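You operate a simulated robot arm through the tools that you are given. There is no shell and no other tool.

The job below is to be done with a simulated robot arm. You get a single attempt, and the scene is never put back.

TASK
Rinse the strainer, set it back in the drain and sponge the muddy splash off the counter.
Fine: turn the tap off and leave the sponge in the white dish. Set down upright: strainer. What is to be rubbed or washed off counts as gone when no trace of it is left.
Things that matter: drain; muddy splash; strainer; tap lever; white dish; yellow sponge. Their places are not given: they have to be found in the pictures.

The check looks at the end state, three seconds after you hand in, the way a careful person would. Anything else that was tipped, shoved, dropped, spilled or broken makes it a failure.

THE ROBOT
A 7-joint arm with a two-finger parallel gripper, fixed in place. Base frame: the origin is on the floor under the middle of its stand, x ahead of it, y to its left, z up; the work surface is at about z = 910. Units: mm, degrees, N and s.
It reaches about 1247 mm from its shoulder. Its first joint turns from -132.0 to 132.0 degrees. Payload 3.91 kg.
Tool frame: the origin (TCP) lies between the finger pads and is the grasp point; the fingertips stand 30 mm ahead of it; z points along the fingers, y is the line along which they close. The gripper opens to 110 mm. The fingers are 20 mm wide and 10 mm thick; the gripper's body (48 by 112 mm) begins 55 mm behind the TCP.
Orientation is told as [roll, pitch, yaw] about the base's x, y, z axes, in that order, counted from this pose: with the fingers straight down and closing along the base's y, the tool's x points along the base's -x, its y along +y and its z along -z.

THE INTERFACE
- The arm moves only by the tool drive_tool. Its argument "targets" is text: rows parted by semicolons, each of 7 numbers parted by spaces: the shift along the tool's x, y, z in units of 100 mm (1.0 is 100 mm), then the turn, a rotation vector about the tool's x, y, z in units of 60 degrees (1.0 is 60 degrees), then the opening, from 0 (shut) to 1 (fully open). In form: dx dy dz wx wy wz grip; .... A call has 1 to 20 rows; each row is the pose to reach, as a shift and turn from the pose commanded when the call began, along the tool's axes at that moment. A call with a number of a shift or a turn outside -1 to 1 is refused whole. A row lasts 0.2 s, in which the tool goes at most 50 mm and 8.6 degrees; a call with a longer step from one row to the next is refused whole, and so is a gripper value outside its range. Where a pose cannot be reached the arm comes as near as it can. A force on the tool above 40 N (or 10 N above the force at the start of the call, whichever is more), or a blocked arm, ends the call early, and 0.2 s more pass. The fingers move at their own pace (about 108 mm/s each) and stop on an object; they squeeze with about 28 N. The grip force told is the motor's: it shows also when the fingers shut on nothing. Time passes only in rows, and 0.2 s behind the last, so rows that repeat a pose let the fingers close. It gives the time, the measured TCP pose, the force on the tool (base axes), the opening and the grip force at its end, in the units of the frame above (readings bear some noise), with the torque about the TCP (base axes, N m) and any sound that the robot's microphone picked up.
- Cameras (640 x 400 px; columns grow to the right, rows downward): "scene" is fixed at [43.6, 496.7, 1626.5]; the picture's right is [-0.03, -1.00, 0.00], its down [-0.71, 0.02, -0.71] and it looks along [0.71, -0.02, -0.71] (base axes); focal length 344 px, centre (320, 200). "wrist" rides on the gripper at [72, 17, -103] in the tool frame; the picture's right is [-0.23, 0.97, 0.00], its down [-0.76, -0.18, -0.62] and it looks along [-0.61, -0.14, 0.78] (tool axes); focal length 222 px, centre (320, 200).
- grab_frame(camera): a new picture of that camera. No time passes.
- measure_at(camera, pixels): there is no depth. For up to 12 entries [column, row, z] of the newest picture of that camera ("zoom" is the newest enlarged one), the place [x, y] in the base frame at which the ray of that pixel passes the height z, good to about 2 mm, but the place of the scene camera against the robot may be out by one fixed shift of up to 18 mm in any direction. No time passes.
- zoom(camera, box): a new picture of the part [left, top, right, bottom] of that camera's present view, enlarged. No time passes.
- hand_in(): hands the job in; it is judged then, once.

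Open the gripper and draw the arm clear of the work before you hand the job in, unless the task says otherwise.

The tools are called after "Request:" as a command line: name --argument value ..., lists and objects as JSON in quotes. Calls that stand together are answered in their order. drive_tool: Moves the arm, as the interface text tells. Its arguments: {"type":"object","properties":{"targets":{"type":"string"}},"required":["targets"]} The other tools are called the same way: grab_frame (camera) takes a picture; measure_at (camera, pixels) gives the place at which the rays of pixels pass given heights; zoom (camera, box) takes an enlarged picture of a part of a camera's view; hand_in () hands the job in.

At the start:

```text
t: 0.0
tool_pos: [588.4, 444.8, 1238.1]
tcp_rot: [0.0, 0.0, 0.0]
force: [-0.5, -0.2, -0.8]
ft_torque: [-0.03, 0.01, -0.01]
grip_width: 110.1
finger_force: 0.1
```

scene: 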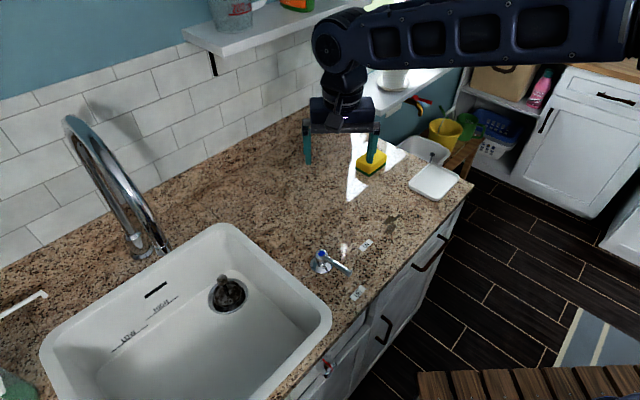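
wrist: 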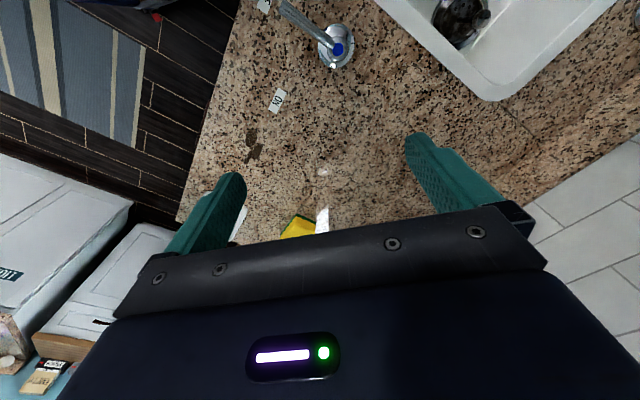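

The first pictures show the sink with the strainer in it near scene (228,293), the tap lever near (325,262), the sponge at (371,163), the dish at (433,181) and a dark splash near (392,222). I take enlarged views of each before moving.

Request:
zoom --camera "scene" --box '[280, 200, 440, 300]'

Request:
zoom --camera "scene" --box '[170, 240, 290, 340]'

Request:
zoom --camera "scene" --box '[330, 130, 490, 230]'

Request:
zoom --camera "scene" --box '[0, 100, 340, 400]'

```text
4.00 times, centred on (360, 250) of scene
```

zoom: 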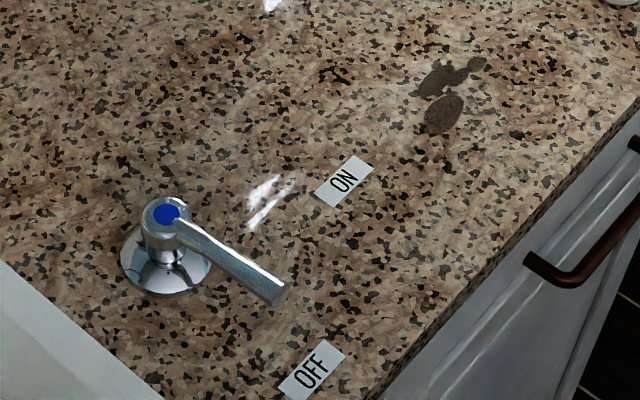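

```text
4.00 times, centred on (230, 290) of scene
```

zoom: 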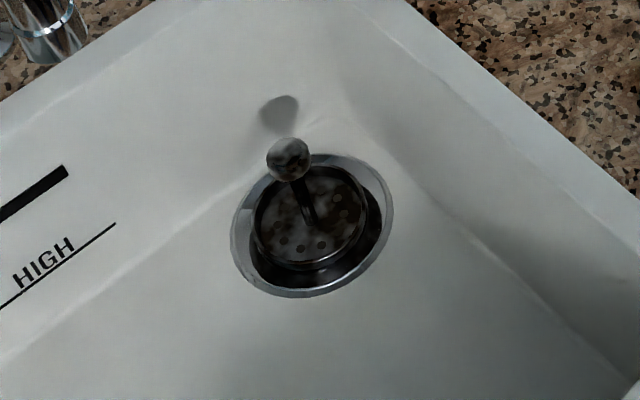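

```text
4.00 times, centred on (410, 180) of scene
```

zoom: 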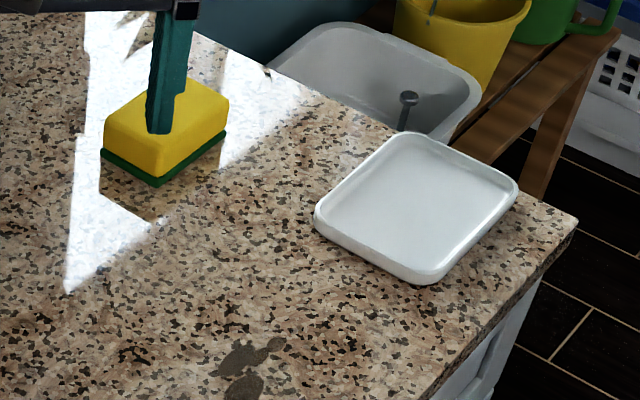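

```text
1.33 times, centred on (170, 250) of scene
```

zoom: 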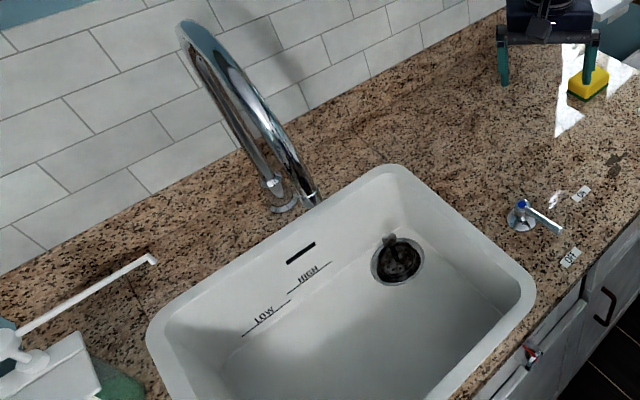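

The strainer sits muddy on the drain (zoom shows it slightly offset), and the lever points between the ON and OFF labels. I measure the places of the main features at the counter height.

Request:
grab_frame --camera "scene"

Request:
measure_at --camera "scene" --pixels '[[140, 255, 910], [321, 268, 910], [322, 254, 950], [349, 272, 950], [366, 245, 910], [358, 293, 910], [371, 170, 910], [433, 181, 910], [392, 225, 910], [228, 293, 760], [168, 250, 1000], [168, 250, 1100]]'

Request:
measure_at --camera "scene" --pixels '[[228, 224, 910], [42, 348, 910], [330, 320, 910], [228, 293, 910], [228, 293, 710], [70, 120, 1100], [70, 120, 1200], [110, 160, 1200], [470, 190, 910], [310, 100, 910], [0, 265, 910], [433, 181, 920]]'

```text
taken
```

scene: 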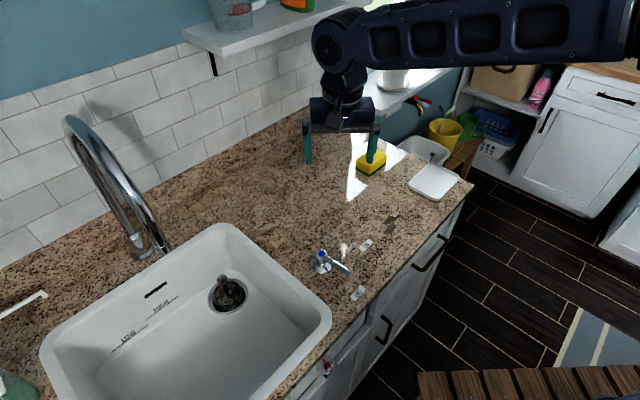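

```text
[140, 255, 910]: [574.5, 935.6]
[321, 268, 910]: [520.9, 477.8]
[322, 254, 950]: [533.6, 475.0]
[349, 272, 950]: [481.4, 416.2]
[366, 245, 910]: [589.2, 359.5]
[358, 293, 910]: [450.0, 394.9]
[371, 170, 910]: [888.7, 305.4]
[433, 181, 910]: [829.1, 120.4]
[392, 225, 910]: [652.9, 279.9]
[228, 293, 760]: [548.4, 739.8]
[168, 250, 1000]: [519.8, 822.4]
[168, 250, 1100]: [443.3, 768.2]
```

```text
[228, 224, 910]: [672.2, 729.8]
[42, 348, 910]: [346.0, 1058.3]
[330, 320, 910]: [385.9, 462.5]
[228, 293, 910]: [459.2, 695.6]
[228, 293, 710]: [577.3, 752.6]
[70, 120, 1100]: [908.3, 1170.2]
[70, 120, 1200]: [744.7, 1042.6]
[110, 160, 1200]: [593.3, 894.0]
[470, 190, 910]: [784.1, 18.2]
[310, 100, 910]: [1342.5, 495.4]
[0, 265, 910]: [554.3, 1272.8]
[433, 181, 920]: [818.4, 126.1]
```

The sink is turned about 45° in the base frame; the faucet's spout geometry needs a closer look around scene (60–180, 110–270).

Request:
zoom --camera "scene" --box '[40, 100, 200, 270]'

Request:
zoom --camera "scene" --box '[120, 200, 200, 270]'

Request:
zoom --camera "wrist" --box '[240, 0, 520, 180]'

```text
2.35 times, centred on (120, 185) of scene
```

zoom: 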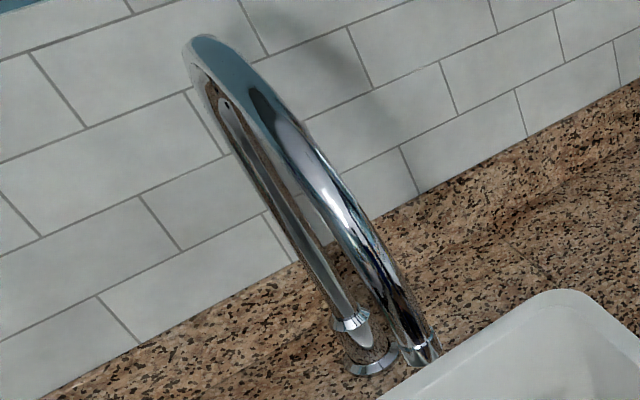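

```text
5.71 times, centred on (160, 235) of scene
```

zoom: 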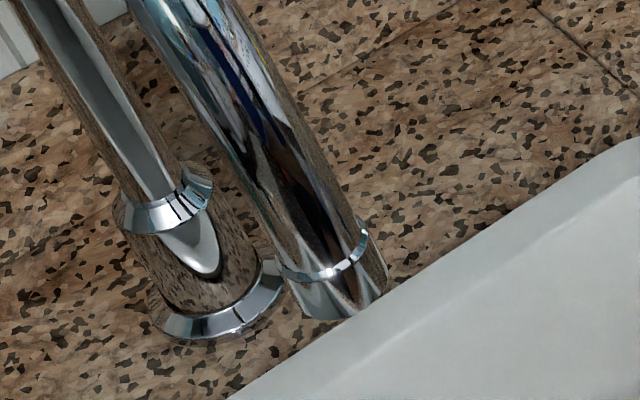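

```text
2.22 times, centred on (380, 90) of wrist
```

zoom: 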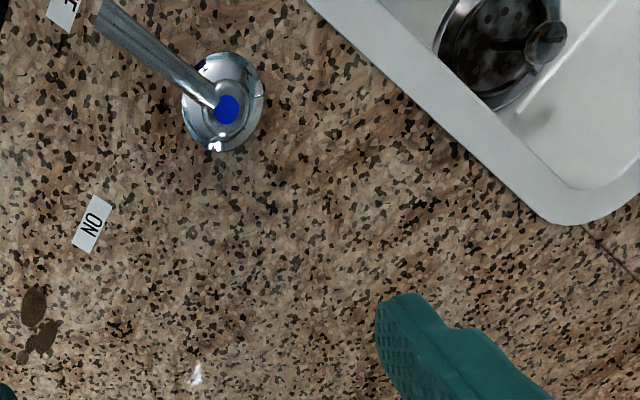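

The lever points at OFF (tap shut), and the spout outlet seems to hang about 190 mm above the counter over the sink. I measure the same labels with the wrist camera to find the scene camera's shift.

Request:
grab_frame --camera "wrist"

Request:
measure_at --camera "wrist" --pixels '[[277, 101, 910], [336, 48, 910], [255, 145, 910], [251, 137, 910], [500, 100, 910], [460, 18, 740], [460, 18, 700], [482, 20, 780]]'

Request:
measure_at --camera "scene" --pixels '[[366, 245, 910], [321, 267, 910], [391, 221, 910], [391, 228, 910], [222, 278, 760], [229, 295, 740], [229, 295, 700]]'

```text
taken
```

wrist: 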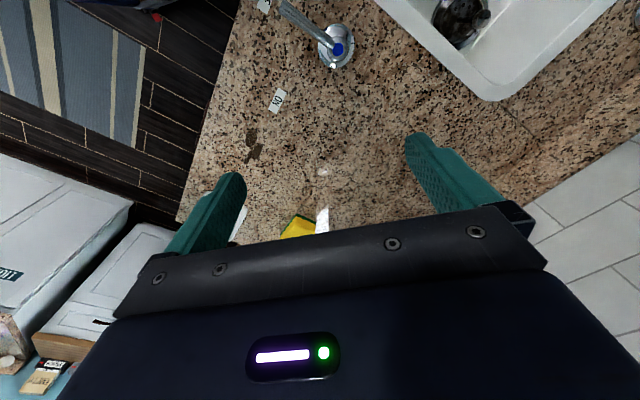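

```text
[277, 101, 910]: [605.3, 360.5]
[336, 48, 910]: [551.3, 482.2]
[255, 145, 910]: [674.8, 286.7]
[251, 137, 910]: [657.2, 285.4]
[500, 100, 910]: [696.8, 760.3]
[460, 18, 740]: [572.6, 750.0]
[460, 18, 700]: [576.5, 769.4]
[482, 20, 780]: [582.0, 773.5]
```

```text
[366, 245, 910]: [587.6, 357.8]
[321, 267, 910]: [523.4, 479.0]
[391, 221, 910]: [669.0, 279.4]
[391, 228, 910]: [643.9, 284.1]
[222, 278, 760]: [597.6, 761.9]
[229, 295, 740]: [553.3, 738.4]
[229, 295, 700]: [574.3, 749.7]
```

Wrist-camera readings put the labels about (+17, +3) mm from the scene camera's readings, so I'll trust the wrist camera. I move toward the lever and sink for a better wrist view.

Request:
drive_tool --targets "0.2 0.12 0.1 0 0 0 1; 0.4 0.24 0.2 0 0 0 1; 0.6 0.36 0.35 0 0 0 0.7; 0.8 0.48 0.5 0 0 0 0.4; 1.0 0.6 0.6 0 0 0 0.1; 1.0 0.6 0.6 0 0 0 0.0"

Request:
grab_frame --camera "wrist"

Request:
grab_frame --camera "scene"

```text
t: 1.4
tool_pos: [486.3, 505.8, 1175.4]
tcp_rot: [0.0, -0.1, 0.0]
force: [0.0, 0.0, -0.1]
ft_torque: [-0.02, -0.01, -0.01]
grip_width: 0.0
finger_force: 28.3
```

```text
taken
```

wrist: 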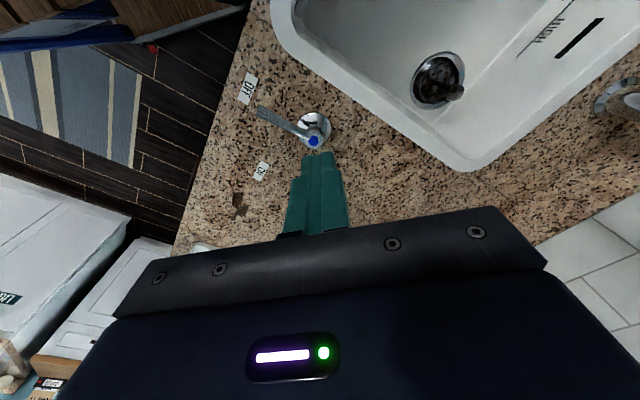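

```text
taken
```

scene: 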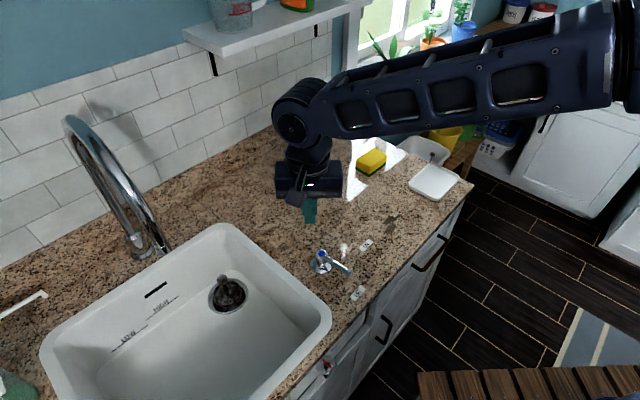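

Now the wrist view shows the lever at (313,132), OFF at (248,88), ON at (261,172) and the strainer in the drain at (438,80). I zoom for exact pixels.

Request:
zoom --camera "wrist" --box '[230, 60, 350, 180]'

Request:
zoom --camera "wrist" --box '[380, 30, 500, 130]'

Request:
measure_at --camera "wrist" --pixels '[[314, 130, 910], [314, 141, 950], [262, 113, 940], [248, 88, 910], [261, 172, 910], [438, 80, 740], [438, 80, 700], [438, 80, 780], [470, 165, 910], [276, 8, 910]]'

```text
3.33 times, centred on (290, 120) of wrist
```

zoom: 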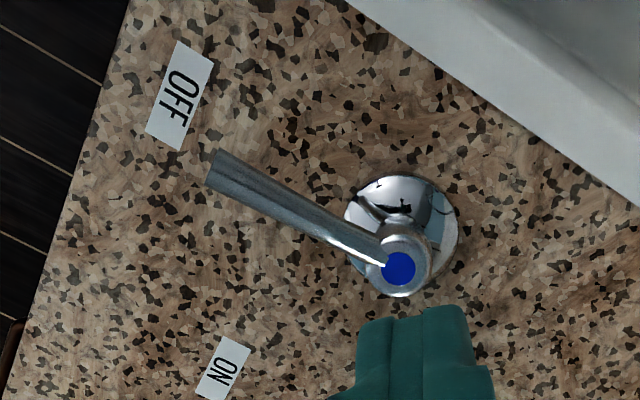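

```text
4.00 times, centred on (440, 80) of wrist
```

zoom: 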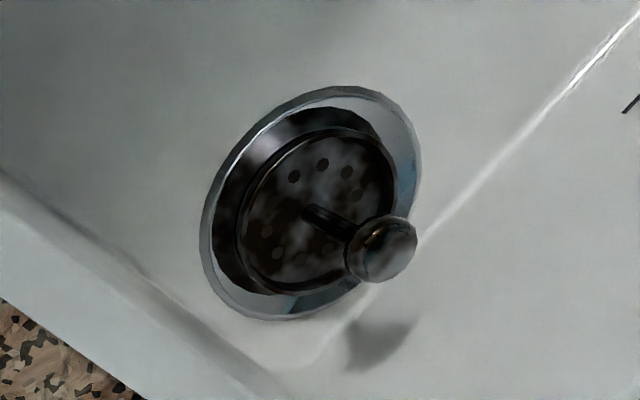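

```text
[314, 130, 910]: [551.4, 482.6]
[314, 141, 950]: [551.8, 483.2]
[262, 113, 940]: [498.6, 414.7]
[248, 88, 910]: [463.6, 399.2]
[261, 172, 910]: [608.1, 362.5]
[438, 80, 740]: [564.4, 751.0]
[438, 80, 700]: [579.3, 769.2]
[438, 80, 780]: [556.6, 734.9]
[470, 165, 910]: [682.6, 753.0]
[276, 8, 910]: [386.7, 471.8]
```

The lever pivot is at about (551, 483) with its bar near z 940 pointing toward (497, 412). I lower the closed fingers behind the bar, at about (489, 461), in steps.

Request:
drive_tool --targets "0 -0.2 0.2 0 0 0 0; 0 -0.44 0.5 0 0 0 0; 0 -0.44 0.75 0 0 0 0; 0 -0.44 1.0 0 0 0 0"

Request:
drive_tool --targets "0 0 0.3 0 0 0 0; 0 0 0.6 0 0 0 0; 0 0 0.85 0 0 0 0; 0 0 0.95 0 0 0 0"

Request:
grab_frame --camera "wrist"

Request:
zoom --camera "scene" --box '[260, 180, 420, 310]'

```text
t: 2.4
tool_pos: [488.5, 460.9, 1078.9]
tcp_rot: [0.0, 0.0, 0.1]
force: [0.1, 0.1, 0.3]
ft_torque: [0.03, 0.0, 0.01]
grip_width: 0.1
finger_force: 27.5
```

```text
t: 3.4
tool_pos: [487.9, 460.3, 983.1]
tcp_rot: [0.0, 0.1, 0.0]
force: [-0.1, 0.5, 0.2]
ft_torque: [0.0, 0.01, -0.03]
grip_width: 0.3
finger_force: 28.2
```

```text
taken
```

wrist: 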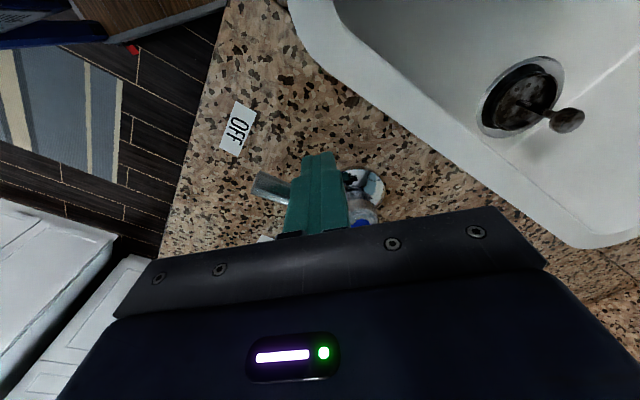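

```text
3.08 times, centred on (340, 245) of scene
```

zoom: 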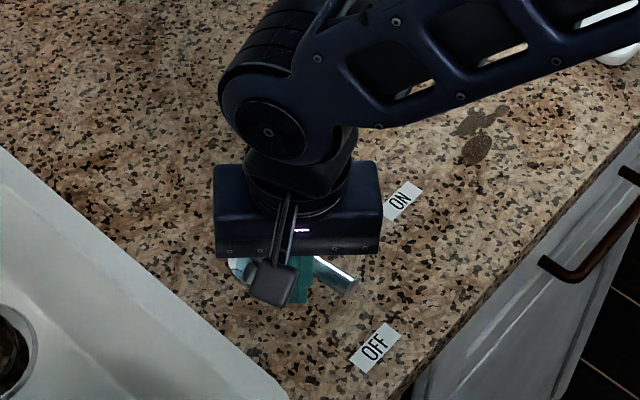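

The fingertips sit on the -x side of the lever bar, clear of it. I lower to tip height about 921 and sweep an arc around the pivot toward ON.

Request:
drive_tool --targets "0 0 0.16 0 0 0 0; -0.02 0 0.32 0 0 0 0; -0.07 -0.10 0.32 0 0 0 0; -0.13 -0.20 0.32 0 0 0 0; -0.21 -0.28 0.32 0 0 0 0; -0.31 -0.34 0.32 0 0 0 0; -0.41 -0.39 0.32 0 0 0 0; -0.52 -0.42 0.32 0 0 0 0; -0.63 -0.43 0.32 0 0 0 0; -0.72 -0.42 0.32 0 0 0 0"

Request:
grab_frame --camera "scene"

Request:
grab_frame --camera "wrist"

Request:
zoom --camera "scene" --box '[260, 180, 420, 310]'

```text
t: 5.7
tool_pos: [555.5, 416.5, 951.8]
tcp_rot: [-0.2, 0.4, 0.2]
force: [-14.7, -10.4, 6.9]
ft_torque: [0.19, -0.17, 0.09]
grip_width: 0.0
finger_force: 28.0
stopped in row 10: the force on the tool passed its limit at 44 N (the readings are from after the stop); the commanded pose is now the measured one
```

```text
taken
```

scene: 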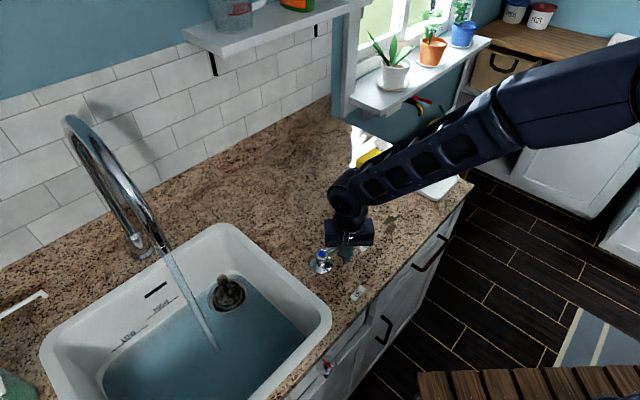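

```text
taken
```

wrist: 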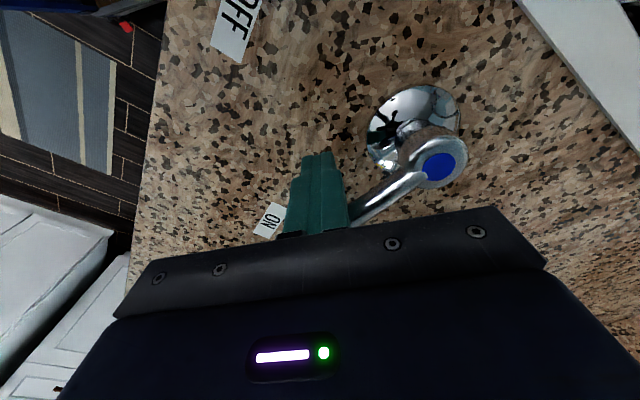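

```text
3.08 times, centred on (340, 245) of scene
```

zoom: 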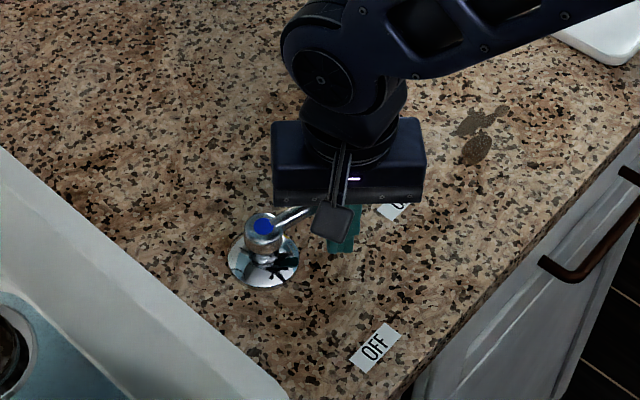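

The tap is now on: water streams from scene (168,252) down to about (216,348), and water lies on the sink floor. I measure the stream's foot and the sink's inner edges before time passes.

Request:
measure_at --camera "scene" --pixels '[[216, 349, 720], [216, 349, 740], [168, 254, 1080], [168, 254, 1120], [190, 300, 900], [190, 300, 920], [228, 228, 910], [330, 318, 910], [225, 282, 800], [225, 282, 780], [229, 296, 720]]'

Request:
zoom --camera "scene" --box '[40, 220, 340, 400]'

Request:
zoom --camera "scene" --box '[180, 260, 280, 330]'

```text
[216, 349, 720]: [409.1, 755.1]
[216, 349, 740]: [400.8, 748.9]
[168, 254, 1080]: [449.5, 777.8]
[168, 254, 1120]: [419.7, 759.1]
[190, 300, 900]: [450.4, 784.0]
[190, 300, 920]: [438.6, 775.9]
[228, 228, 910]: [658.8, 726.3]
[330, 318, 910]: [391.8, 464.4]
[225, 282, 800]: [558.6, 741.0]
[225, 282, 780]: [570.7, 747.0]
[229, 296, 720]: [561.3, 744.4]
```

```text
2.13 times, centred on (190, 310) of scene
```

zoom: 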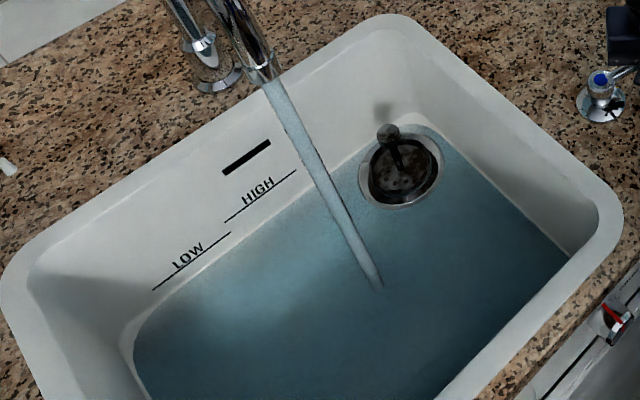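

```text
5.71 times, centred on (230, 295) of scene
```

zoom: 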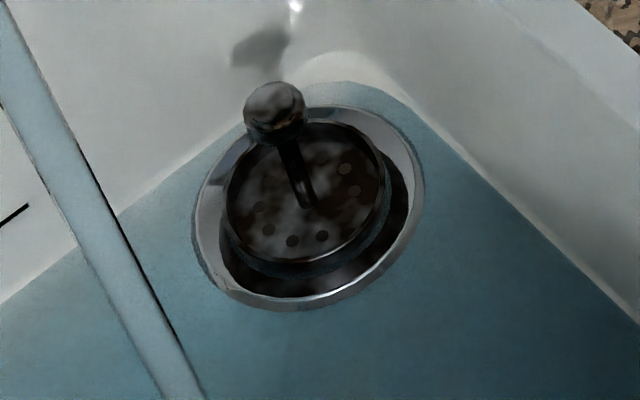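

The strainer still stands in the drain ring while shallow water spreads over the floor. I back off the lever, rise and head over toward the drain, turning the gripper 45° to align with the sink.

Request:
drive_tool --targets "0.12 0 0 0 0 0 0; 0.14 0 -0.35 0 0 0 0; 0.14 0.2 -0.75 0 0 0 0; 0.14 0.55 -0.95 0 0 0 0; 0.1 0.98 -0.95 0 0 0 0.2"

Request:
drive_tool --targets "-0.05 0.2 0 0 0 -0.13 0.4; -0.1 0.4 0 0 0 -0.26 0.5; -0.15 0.6 0 0 0 -0.39 0.55; -0.2 0.75 0 0 0 -0.52 0.55; -0.25 0.9 0 0 0 -0.64 0.55; -0.3 0.98 0 0 0 -0.75 0.55"

Request:
grab_frame --camera "wrist"

Request:
grab_frame --camera "scene"

```text
t: 6.9
tool_pos: [542.3, 516.2, 1045.7]
tcp_rot: [-0.2, 0.3, 0.1]
force: [0.6, 0.5, 0.0]
ft_torque: [0.04, 0.02, -0.01]
grip_width: 21.9
finger_force: 0.1
```

```text
t: 8.3
tool_pos: [572.2, 614.7, 1045.5]
tcp_rot: [-0.1, 0.4, 45.2]
force: [0.5, 0.0, 0.3]
ft_torque: [-0.01, -0.02, 0.02]
grip_width: 60.9
finger_force: 0.0
```

```text
taken
```

wrist: 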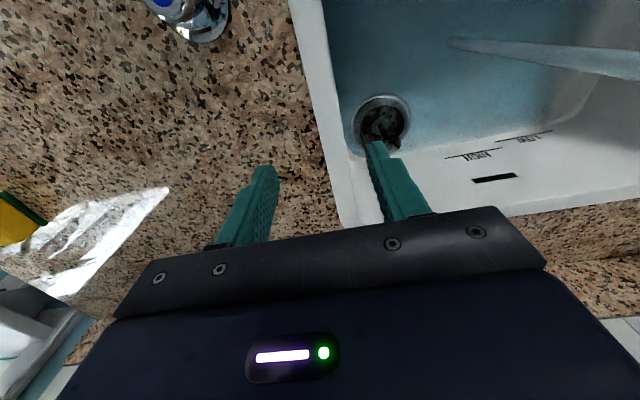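

```text
taken
```

scene: 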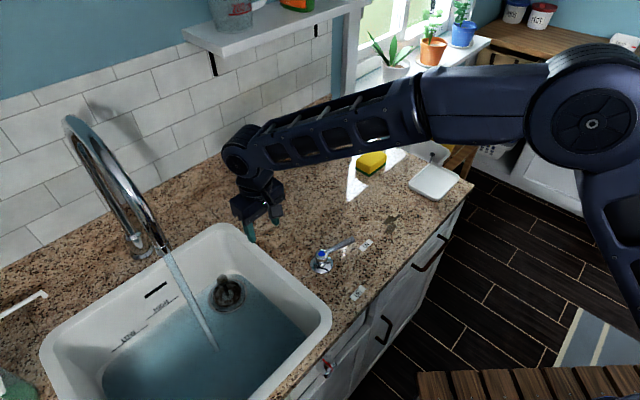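

Gripper is now turned to 45° with the drain seen at wrist (382,120) beside the right finger. I move toward a point over the drain's right-front side and look again.

Request:
drive_tool --targets "-0.1 0.2 0 0 0 0 0.55; -0.25 0.45 0 0 0 0 0.55; -0.4 0.65 0 0 0 0 0.55; -0.5 0.8 0 0 0 0 0.55"

Request:
grab_frame --camera "wrist"

Request:
zoom --camera "scene" --box '[40, 120, 340, 400]'

```text
t: 9.3
tool_pos: [556.1, 705.6, 1042.1]
tcp_rot: [0.1, 0.4, 45.1]
force: [0.1, -1.1, 0.6]
ft_torque: [0.01, 0.04, 0.0]
grip_width: 60.6
finger_force: 0.0
```

```text
taken
```

wrist: 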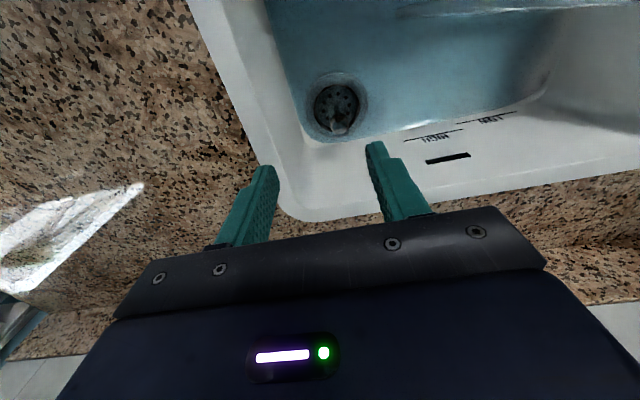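

```text
1.43 times, centred on (190, 260) of scene
```

zoom: 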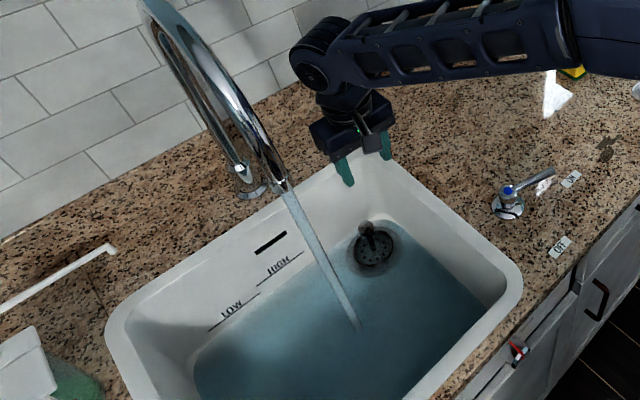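

The water level has risen over the drain ring, so I keep going promptly. I zoom on the strainer at wrist (338,105) to fix the knob's place.

Request:
zoom --camera "wrist" --box '[280, 50, 400, 150]'

Request:
measure_at --camera "wrist" --pixels '[[338, 124, 800], [338, 124, 780], [338, 105, 720], [336, 100, 720], [298, 218, 910], [205, 20, 910], [250, 170, 910], [450, 200, 910], [270, 100, 910]]'

```text
4.00 times, centred on (340, 100) of wrist
```

zoom: 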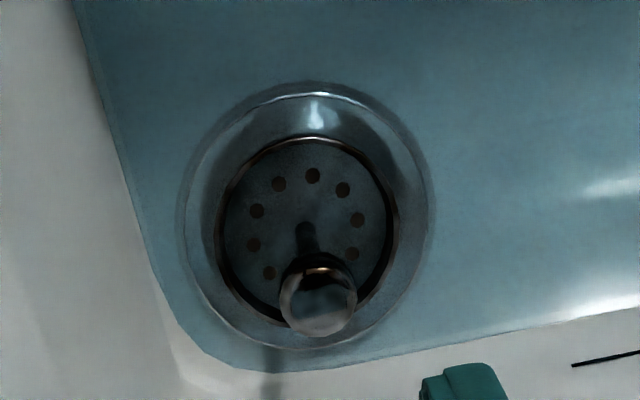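

```text
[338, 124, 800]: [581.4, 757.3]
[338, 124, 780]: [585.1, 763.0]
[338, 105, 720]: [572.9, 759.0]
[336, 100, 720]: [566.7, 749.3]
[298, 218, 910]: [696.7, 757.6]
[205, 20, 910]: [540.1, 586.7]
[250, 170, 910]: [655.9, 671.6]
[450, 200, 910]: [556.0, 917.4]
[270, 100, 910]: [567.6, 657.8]
```

The knob triangulates to about (579, 755, 810) and the drain to about (577, 757). I move above it and descend to z≈957 with the fingers opened 66 mm, then look.

Request:
drive_tool --targets "-0.15 0.05 0.1 0 0 0 0.6; -0.35 0.12 0.3 0 0 0 0.6; -0.53 0.19 0.55 0 0 0 0.6; -0.53 0.19 0.8 0 0 0 0.6; -0.53 0.19 0.9 0 0 0 0.6"

Request:
grab_frame --camera "wrist"

Request:
grab_frame --camera "scene"

```text
t: 10.5
tool_pos: [578.0, 757.0, 955.1]
tcp_rot: [0.0, 0.2, 45.1]
force: [0.7, 0.5, 0.2]
ft_torque: [0.02, 0.0, 0.01]
grip_width: 66.0
finger_force: 0.1
```

```text
taken
```

wrist: 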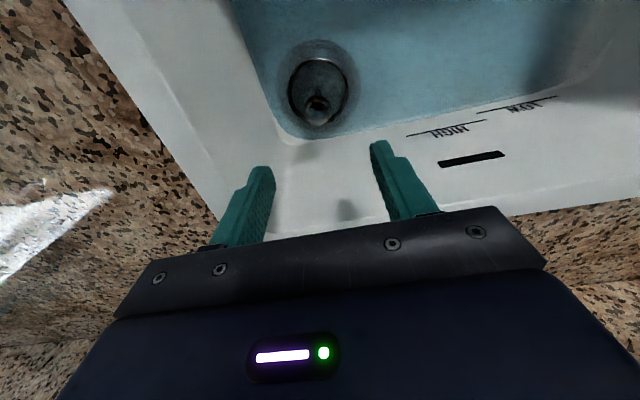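

```text
taken
```

scene: 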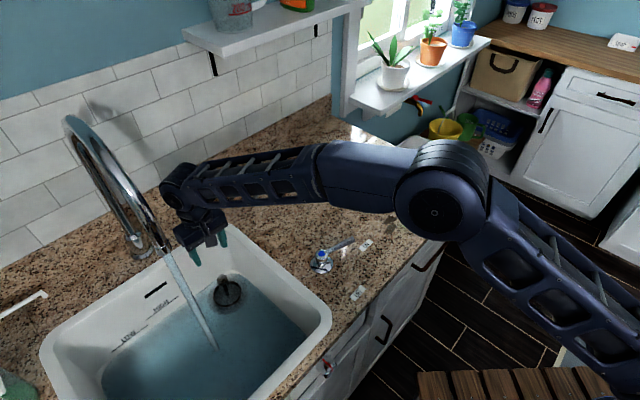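

The knob shows at wrist (318,103) between and beyond the fingers. I zoom and measure it at several heights to refine the centring.

Request:
zoom --camera "wrist" --box '[260, 40, 400, 160]'

Request:
measure_at --camera "wrist" --pixels '[[318, 104, 820], [318, 104, 810], [318, 104, 800], [318, 104, 790], [318, 104, 780], [318, 90, 720], [318, 90, 730]]'

```text
3.33 times, centred on (330, 100) of wrist
```

zoom: 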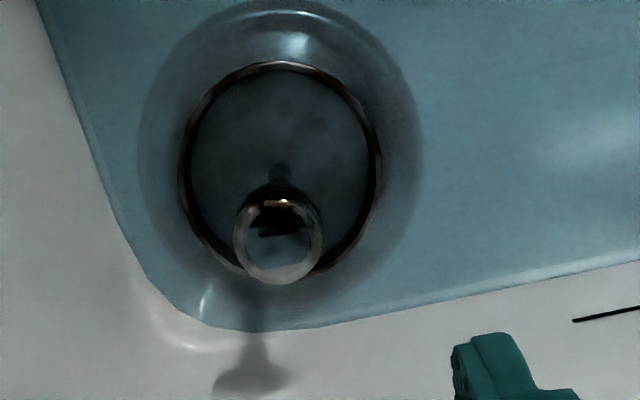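

```text
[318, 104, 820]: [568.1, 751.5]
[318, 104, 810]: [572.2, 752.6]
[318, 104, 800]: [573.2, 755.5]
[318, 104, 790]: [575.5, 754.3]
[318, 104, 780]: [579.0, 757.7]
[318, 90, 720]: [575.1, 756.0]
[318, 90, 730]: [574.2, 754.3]
```

The knob is really at wrist (317.5,113), almost exactly under the TCP (expected (320,111)). I descend toward z≈815 in two calls and then close on it.

Request:
drive_tool --targets "0 -0.02 0.25 0 0 0 0.6; 0 -0.02 0.5 0 0 0 0.6; 0 -0.02 0.75 0 0 0 0.6; 0 -0.02 0.95 0 0 0 0.6"

Request:
zoom --camera "wrist" --box '[200, 40, 440, 240]'

Request:
grab_frame --camera "scene"

```text
t: 11.5
tool_pos: [575.8, 754.8, 859.8]
tcp_rot: [0.0, 0.3, 45.1]
force: [0.2, -0.4, 1.5]
ft_torque: [-0.02, -0.01, 0.04]
grip_width: 65.6
finger_force: 0.1
```

```text
2.00 times, centred on (320, 140) of wrist
```

zoom: 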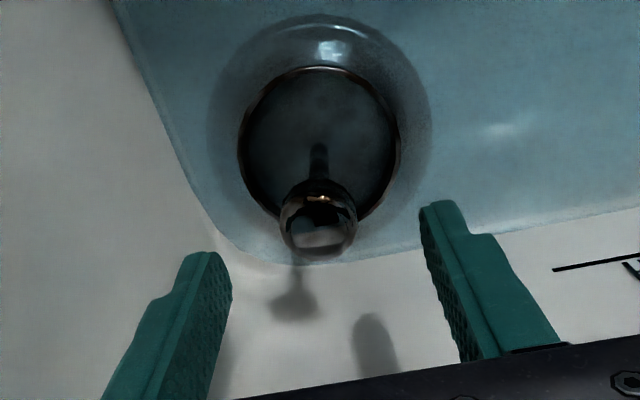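

```text
taken
```

scene: 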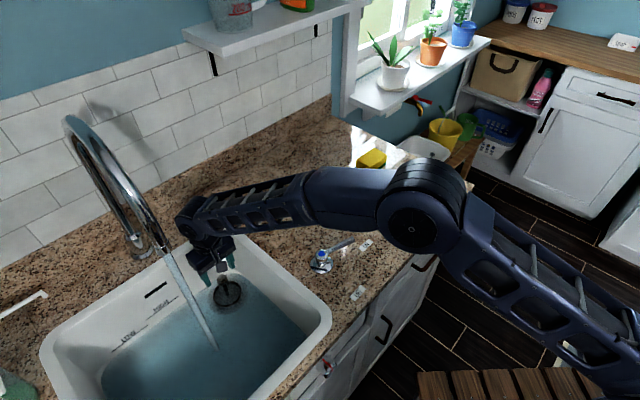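

The knob is centred at wrist (319,149), which puts it about 50 mm below the TCP. I lower 47 mm and close on the knob.

Request:
drive_tool --targets "0 0 0.25 0 0 0 0.6; 0 0 0.47 0 0 0 0.6; 0 0 0.47 0 0 0 0.3; 0 0 0.47 0 0 0 0; 0 0 0.47 0 0 0 0"

Request:
zoom --camera "wrist" --box '[200, 40, 440, 240]'

Request:
zoom --camera "scene" --box '[40, 120, 340, 400]'

```text
t: 12.7
tool_pos: [576.7, 753.9, 811.5]
tcp_rot: [0.1, 0.3, 45.2]
force: [0.2, 0.4, 1.0]
ft_torque: [0.02, -0.1, 0.03]
grip_width: 29.0
finger_force: 27.5
```

```text
2.00 times, centred on (320, 140) of wrist
```

zoom: 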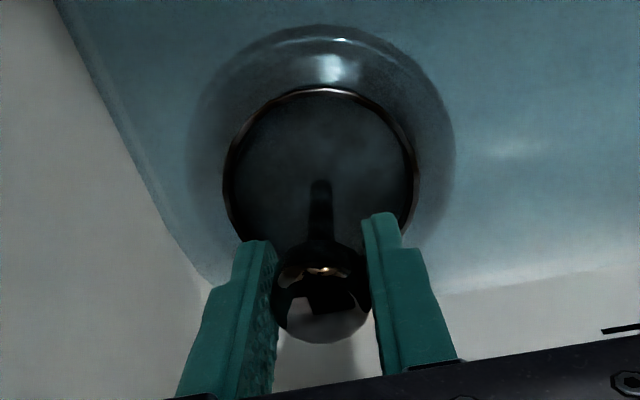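

```text
1.43 times, centred on (190, 260) of scene
```

zoom: 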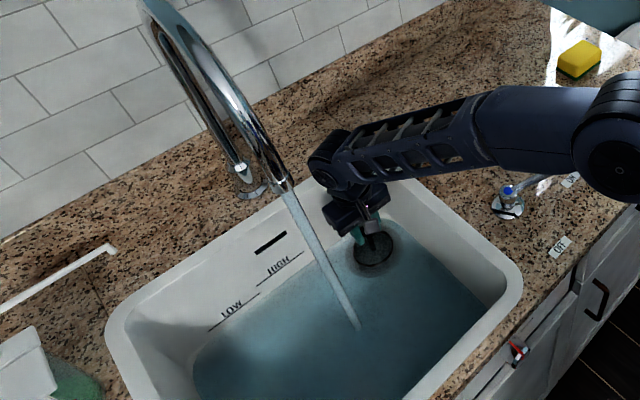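

The knob is gripped (opening 29.0 mm, 27.5 N). I lift the strainer straight up about 90 mm and look.

Request:
drive_tool --targets "0 0 -0.1 0 0 0 0; 0 0 -0.25 0 0 0 0; 0 0 -0.45 0 0 0 0; 0 0 -0.7 0 0 0 0; 0 0 -0.9 0 0 0 0"

Request:
grab_frame --camera "wrist"

Request:
zoom --camera "scene" --box '[40, 120, 340, 400]'

```text
t: 13.9
tool_pos: [575.8, 754.1, 902.3]
tcp_rot: [0.1, 0.3, 45.2]
force: [0.6, 0.0, -0.6]
ft_torque: [-0.02, 0.03, 0.01]
grip_width: 28.7
finger_force: 27.7
```

```text
taken
```

wrist: 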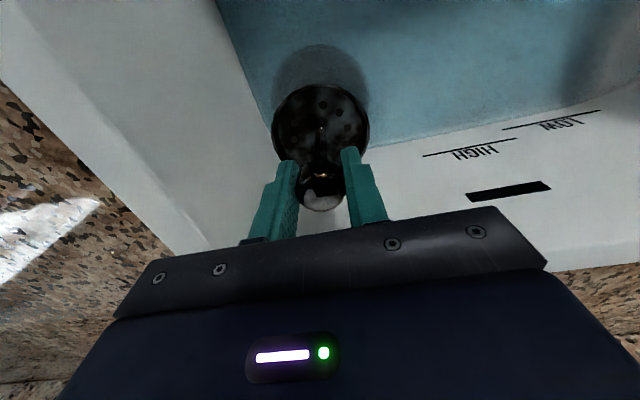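

```text
1.43 times, centred on (190, 260) of scene
```

zoom: 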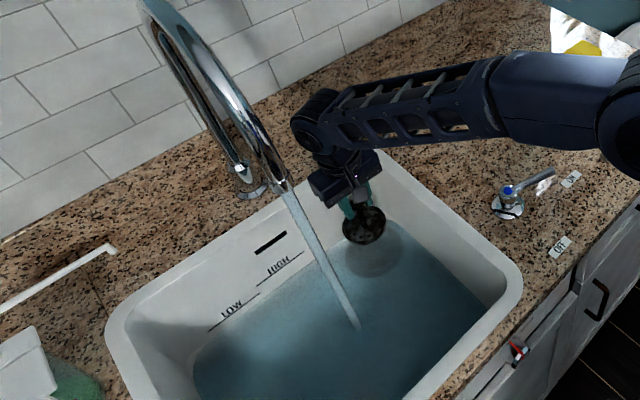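

The strainer hangs clear of the water, still muddy. I now swing it toward the stream while leaning the gripper about its x axis by 45° so the plate points at the stream and the hand stays to the right.

Request:
drive_tool --targets "0.12 0.03 -0.05 -0.1 0 0 0; 0.25 0.06 -0.1 -0.22 0 0 0; 0.4 0.1 -0.15 -0.34 0 0 0; 0.55 0.15 -0.2 -0.46 0 0 0; 0.7 0.2 -0.25 -0.58 0 0 0; 0.83 0.25 -0.3 -0.67 0 0 0; 0.95 0.28 -0.3 -0.75 0 0 0"

Request:
grab_frame --camera "wrist"

Request:
zoom --camera "scene" --box '[40, 120, 340, 400]'

```text
t: 15.5
tool_pos: [488.7, 705.9, 936.0]
tcp_rot: [45.1, 0.2, 45.2]
force: [-0.3, 0.9, -0.7]
ft_torque: [-0.02, -0.06, 0.0]
grip_width: 29.0
finger_force: 27.9
```

```text
taken
```

wrist: 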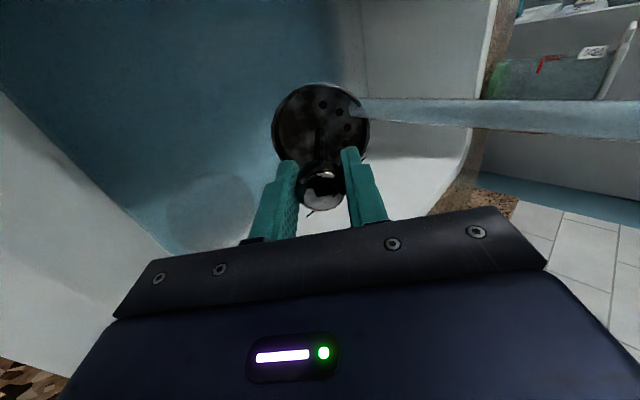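

```text
1.43 times, centred on (190, 260) of scene
```

zoom: 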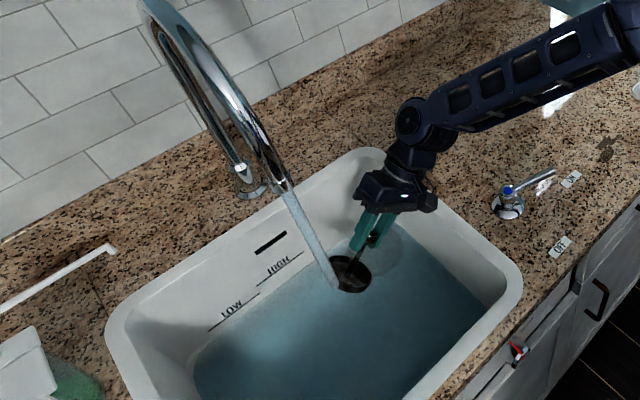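

The stream now lands on the strainer plate at wrist (357,108). I zoom to check where it hits and how the mud looks.

Request:
zoom --camera "wrist" --box '[250, 60, 410, 230]'

Request:
zoom --camera "scene" --box '[150, 240, 270, 340]'

```text
2.35 times, centred on (330, 145) of wrist
```

zoom: 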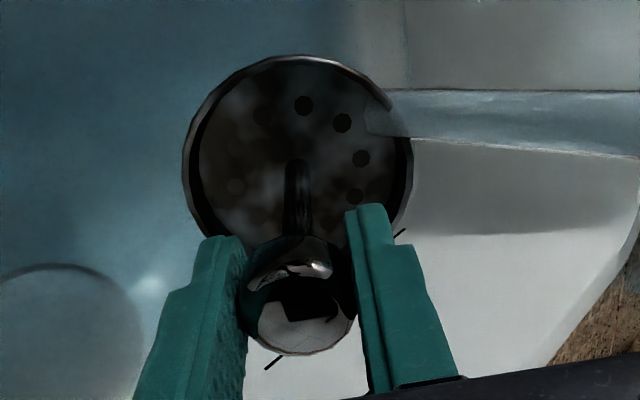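

```text
4.00 times, centred on (210, 290) of scene
```

zoom: 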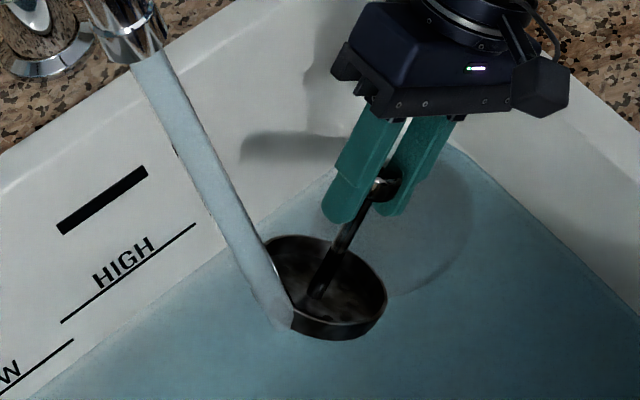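

The stream hits the cup's edge; it needs about 25 mm more to the left to hit the plate's middle. I move it there and sweep slowly through the stream, ending with the knob under it.

Request:
drive_tool --targets "0.03 0.09 0.09 0 0 0 0; 0.06 0.18 0.18 0 0 0 0; 0.06 0.18 0.18 0 0 0 0; 0.06 0.18 0.18 0 0 0 0; 0.16 0.18 0.18 0 0 0 0; 0.26 0.18 0.18 0 0 0 0; 0.26 0.18 0.18 0 0 0 0; 0.16 0.18 0.18 0 0 0 0; 0.06 0.18 0.18 0 0 0 0; -0.04 0.18 0.18 0 0 0 0; -0.14 0.18 0.18 0 0 0 0; -0.14 0.18 0.18 0 0 0 0; -0.04 0.18 0.18 0 0 0 0; 0.06 0.2 0.2 0 0 0 0"

Request:
grab_frame --camera "wrist"

Request:
zoom --camera "wrist" --box '[250, 60, 410, 230]'

Request:
zoom --camera "scene" --box '[150, 240, 270, 340]'

Request:
grab_frame --camera "scene"

```text
t: 18.5
tool_pos: [468.0, 723.5, 933.8]
tcp_rot: [45.0, 0.4, 45.2]
force: [-0.6, 0.4, -0.2]
ft_torque: [-0.03, 0.0, 0.01]
grip_width: 29.0
finger_force: 27.8
```

```text
taken
```

wrist: 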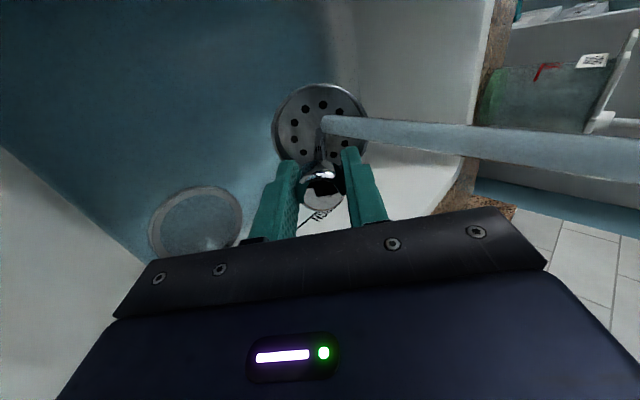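

```text
2.35 times, centred on (330, 145) of wrist
```

zoom: 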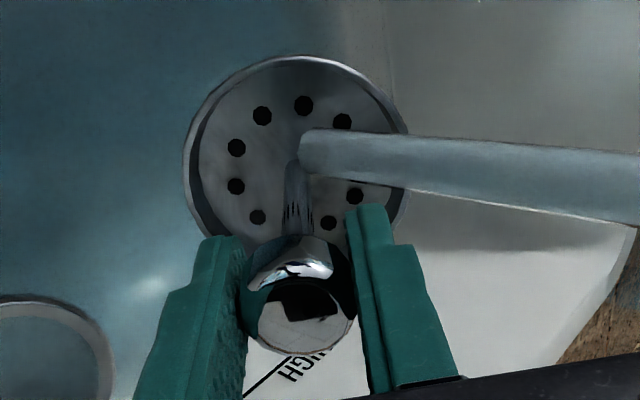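

```text
4.00 times, centred on (210, 290) of scene
```

zoom: 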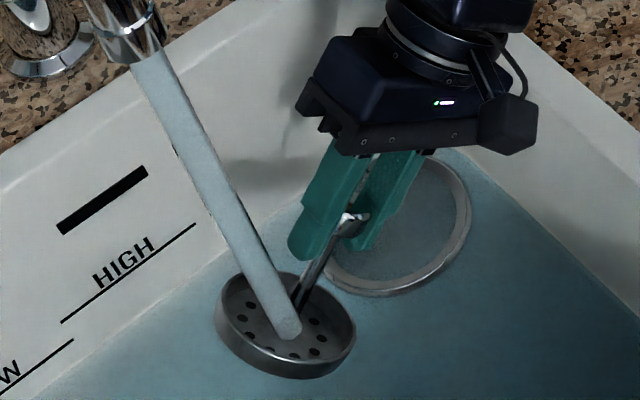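

```text
taken
```

scene: 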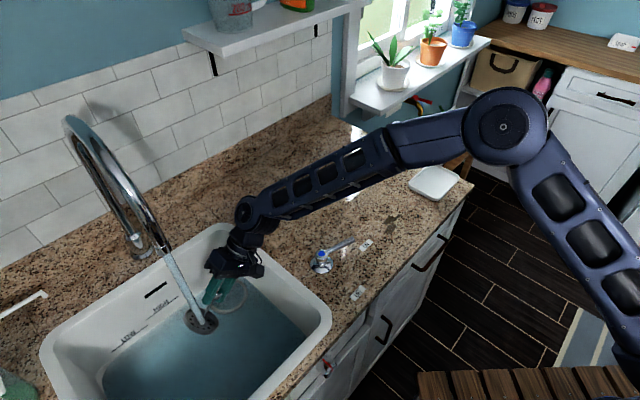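

Most mud has gone: the plate is now bright with clean holes. I rinse some seconds more, sweeping the stem and knob through the stream too.

Request:
drive_tool --targets "0 0.06 0.06 0 0 0 0; 0 0.13 0.13 0 0 0 0; 0 0.2 0.2 0 0 0 0; 0.02 0.27 0.27 0 0 0 0; 0.02 0.34 0.34 0 0 0 0; 0.02 0.4 0.4 0 0 0 0; 0.02 0.4 0.4 0 0 0 0; 0.02 0.34 0.34 0 0 0 0; 0 0.26 0.26 0 0 0 0; 0 0.18 0.18 0 0 0 0; 0 0.1 0.1 0 0 0 0; 0 0 0 0 0 0 0; 0.1 0 0 0 0 0 0; 0.1 -0.1 -0.1 0 0 0 0; 0 -0.12 -0.12 0 0 0 0; -0.1 -0.1 -0.1 0 0 0 0; -0.15 0 0 0 0 0 0; -0.05 0 0 0 0 0 0"

Request:
zoom --camera "wrist" --box '[250, 60, 410, 230]'

Request:
zoom --camera "scene" --box '[150, 240, 270, 340]'

Request:
zoom --camera "scene" --box '[40, 220, 340, 400]'

```text
t: 22.3
tool_pos: [469.3, 725.9, 933.0]
tcp_rot: [45.0, 0.4, 45.1]
force: [0.3, -0.2, -1.0]
ft_torque: [-0.03, 0.02, 0.0]
grip_width: 28.9
finger_force: 28.1
```

```text
2.35 times, centred on (330, 145) of wrist
```

zoom: 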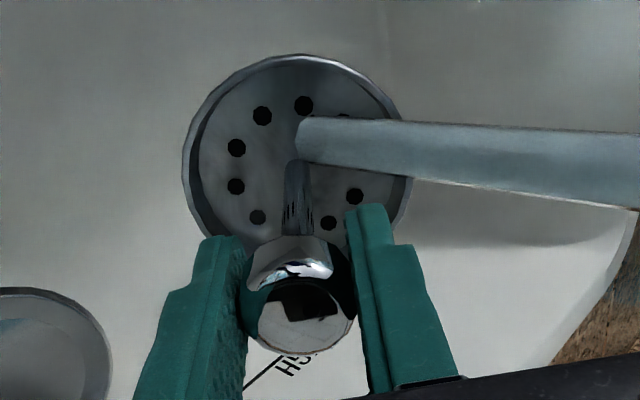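

```text
4.00 times, centred on (210, 290) of scene
```

zoom: 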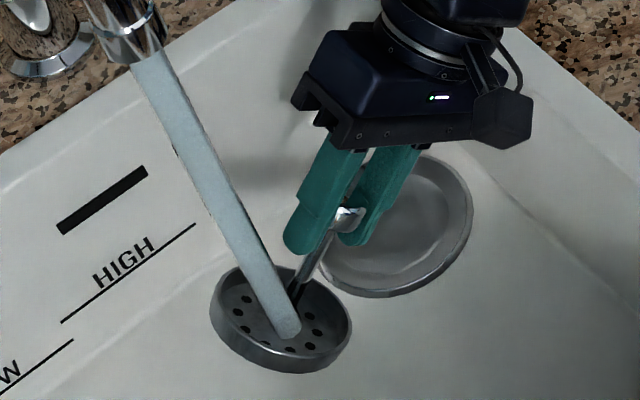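

```text
2.13 times, centred on (190, 310) of scene
```

zoom: 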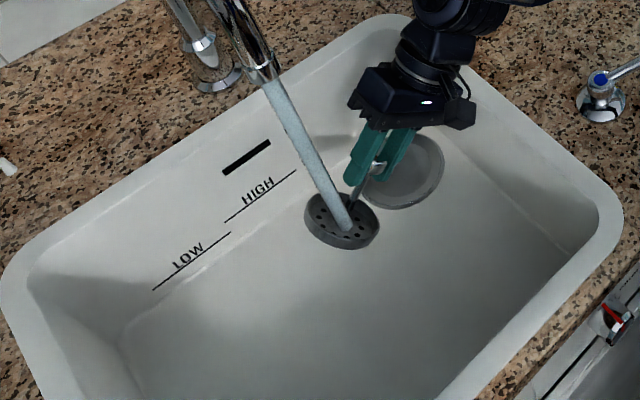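

The sink has drained and the strainer looks clean. For certainty I tilt it further for a moment so the stream also runs over the cup's outer side, then return to this pose.

Request:
drive_tool --targets "0 -0.06 -0.06 -0.12 0 0 0; 0 -0.13 -0.13 -0.25 0 0 0; 0 -0.13 -0.13 -0.36 0 0 0; 0.1 -0.1 -0.1 -0.36 0 0 0; 0 -0.02 -0.02 -0.36 0 0 0; -0.1 -0.1 -0.1 -0.36 0 0 0; 0 -0.15 -0.15 -0.36 0 0 0; 0 -0.15 -0.15 -0.36 0 0 0"

Request:
zoom --camera "wrist" --box '[250, 60, 410, 230]'

Request:
zoom --camera "scene" --box '[150, 240, 270, 340]'

```text
t: 24.1
tool_pos: [486.6, 711.6, 931.8]
tcp_rot: [66.7, 0.3, 45.2]
force: [0.2, -0.4, -0.5]
ft_torque: [-0.04, -0.02, 0.01]
grip_width: 28.9
finger_force: 28.1
```

```text
2.35 times, centred on (330, 145) of wrist
```

zoom: 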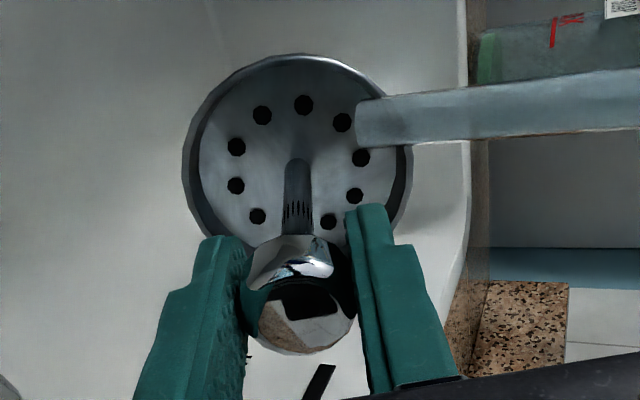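

```text
4.00 times, centred on (210, 290) of scene
```

zoom: 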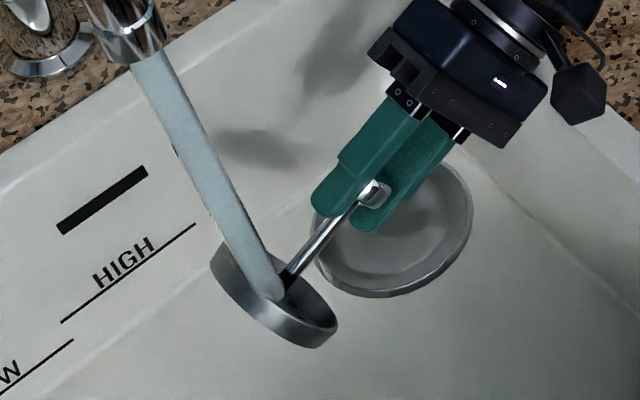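

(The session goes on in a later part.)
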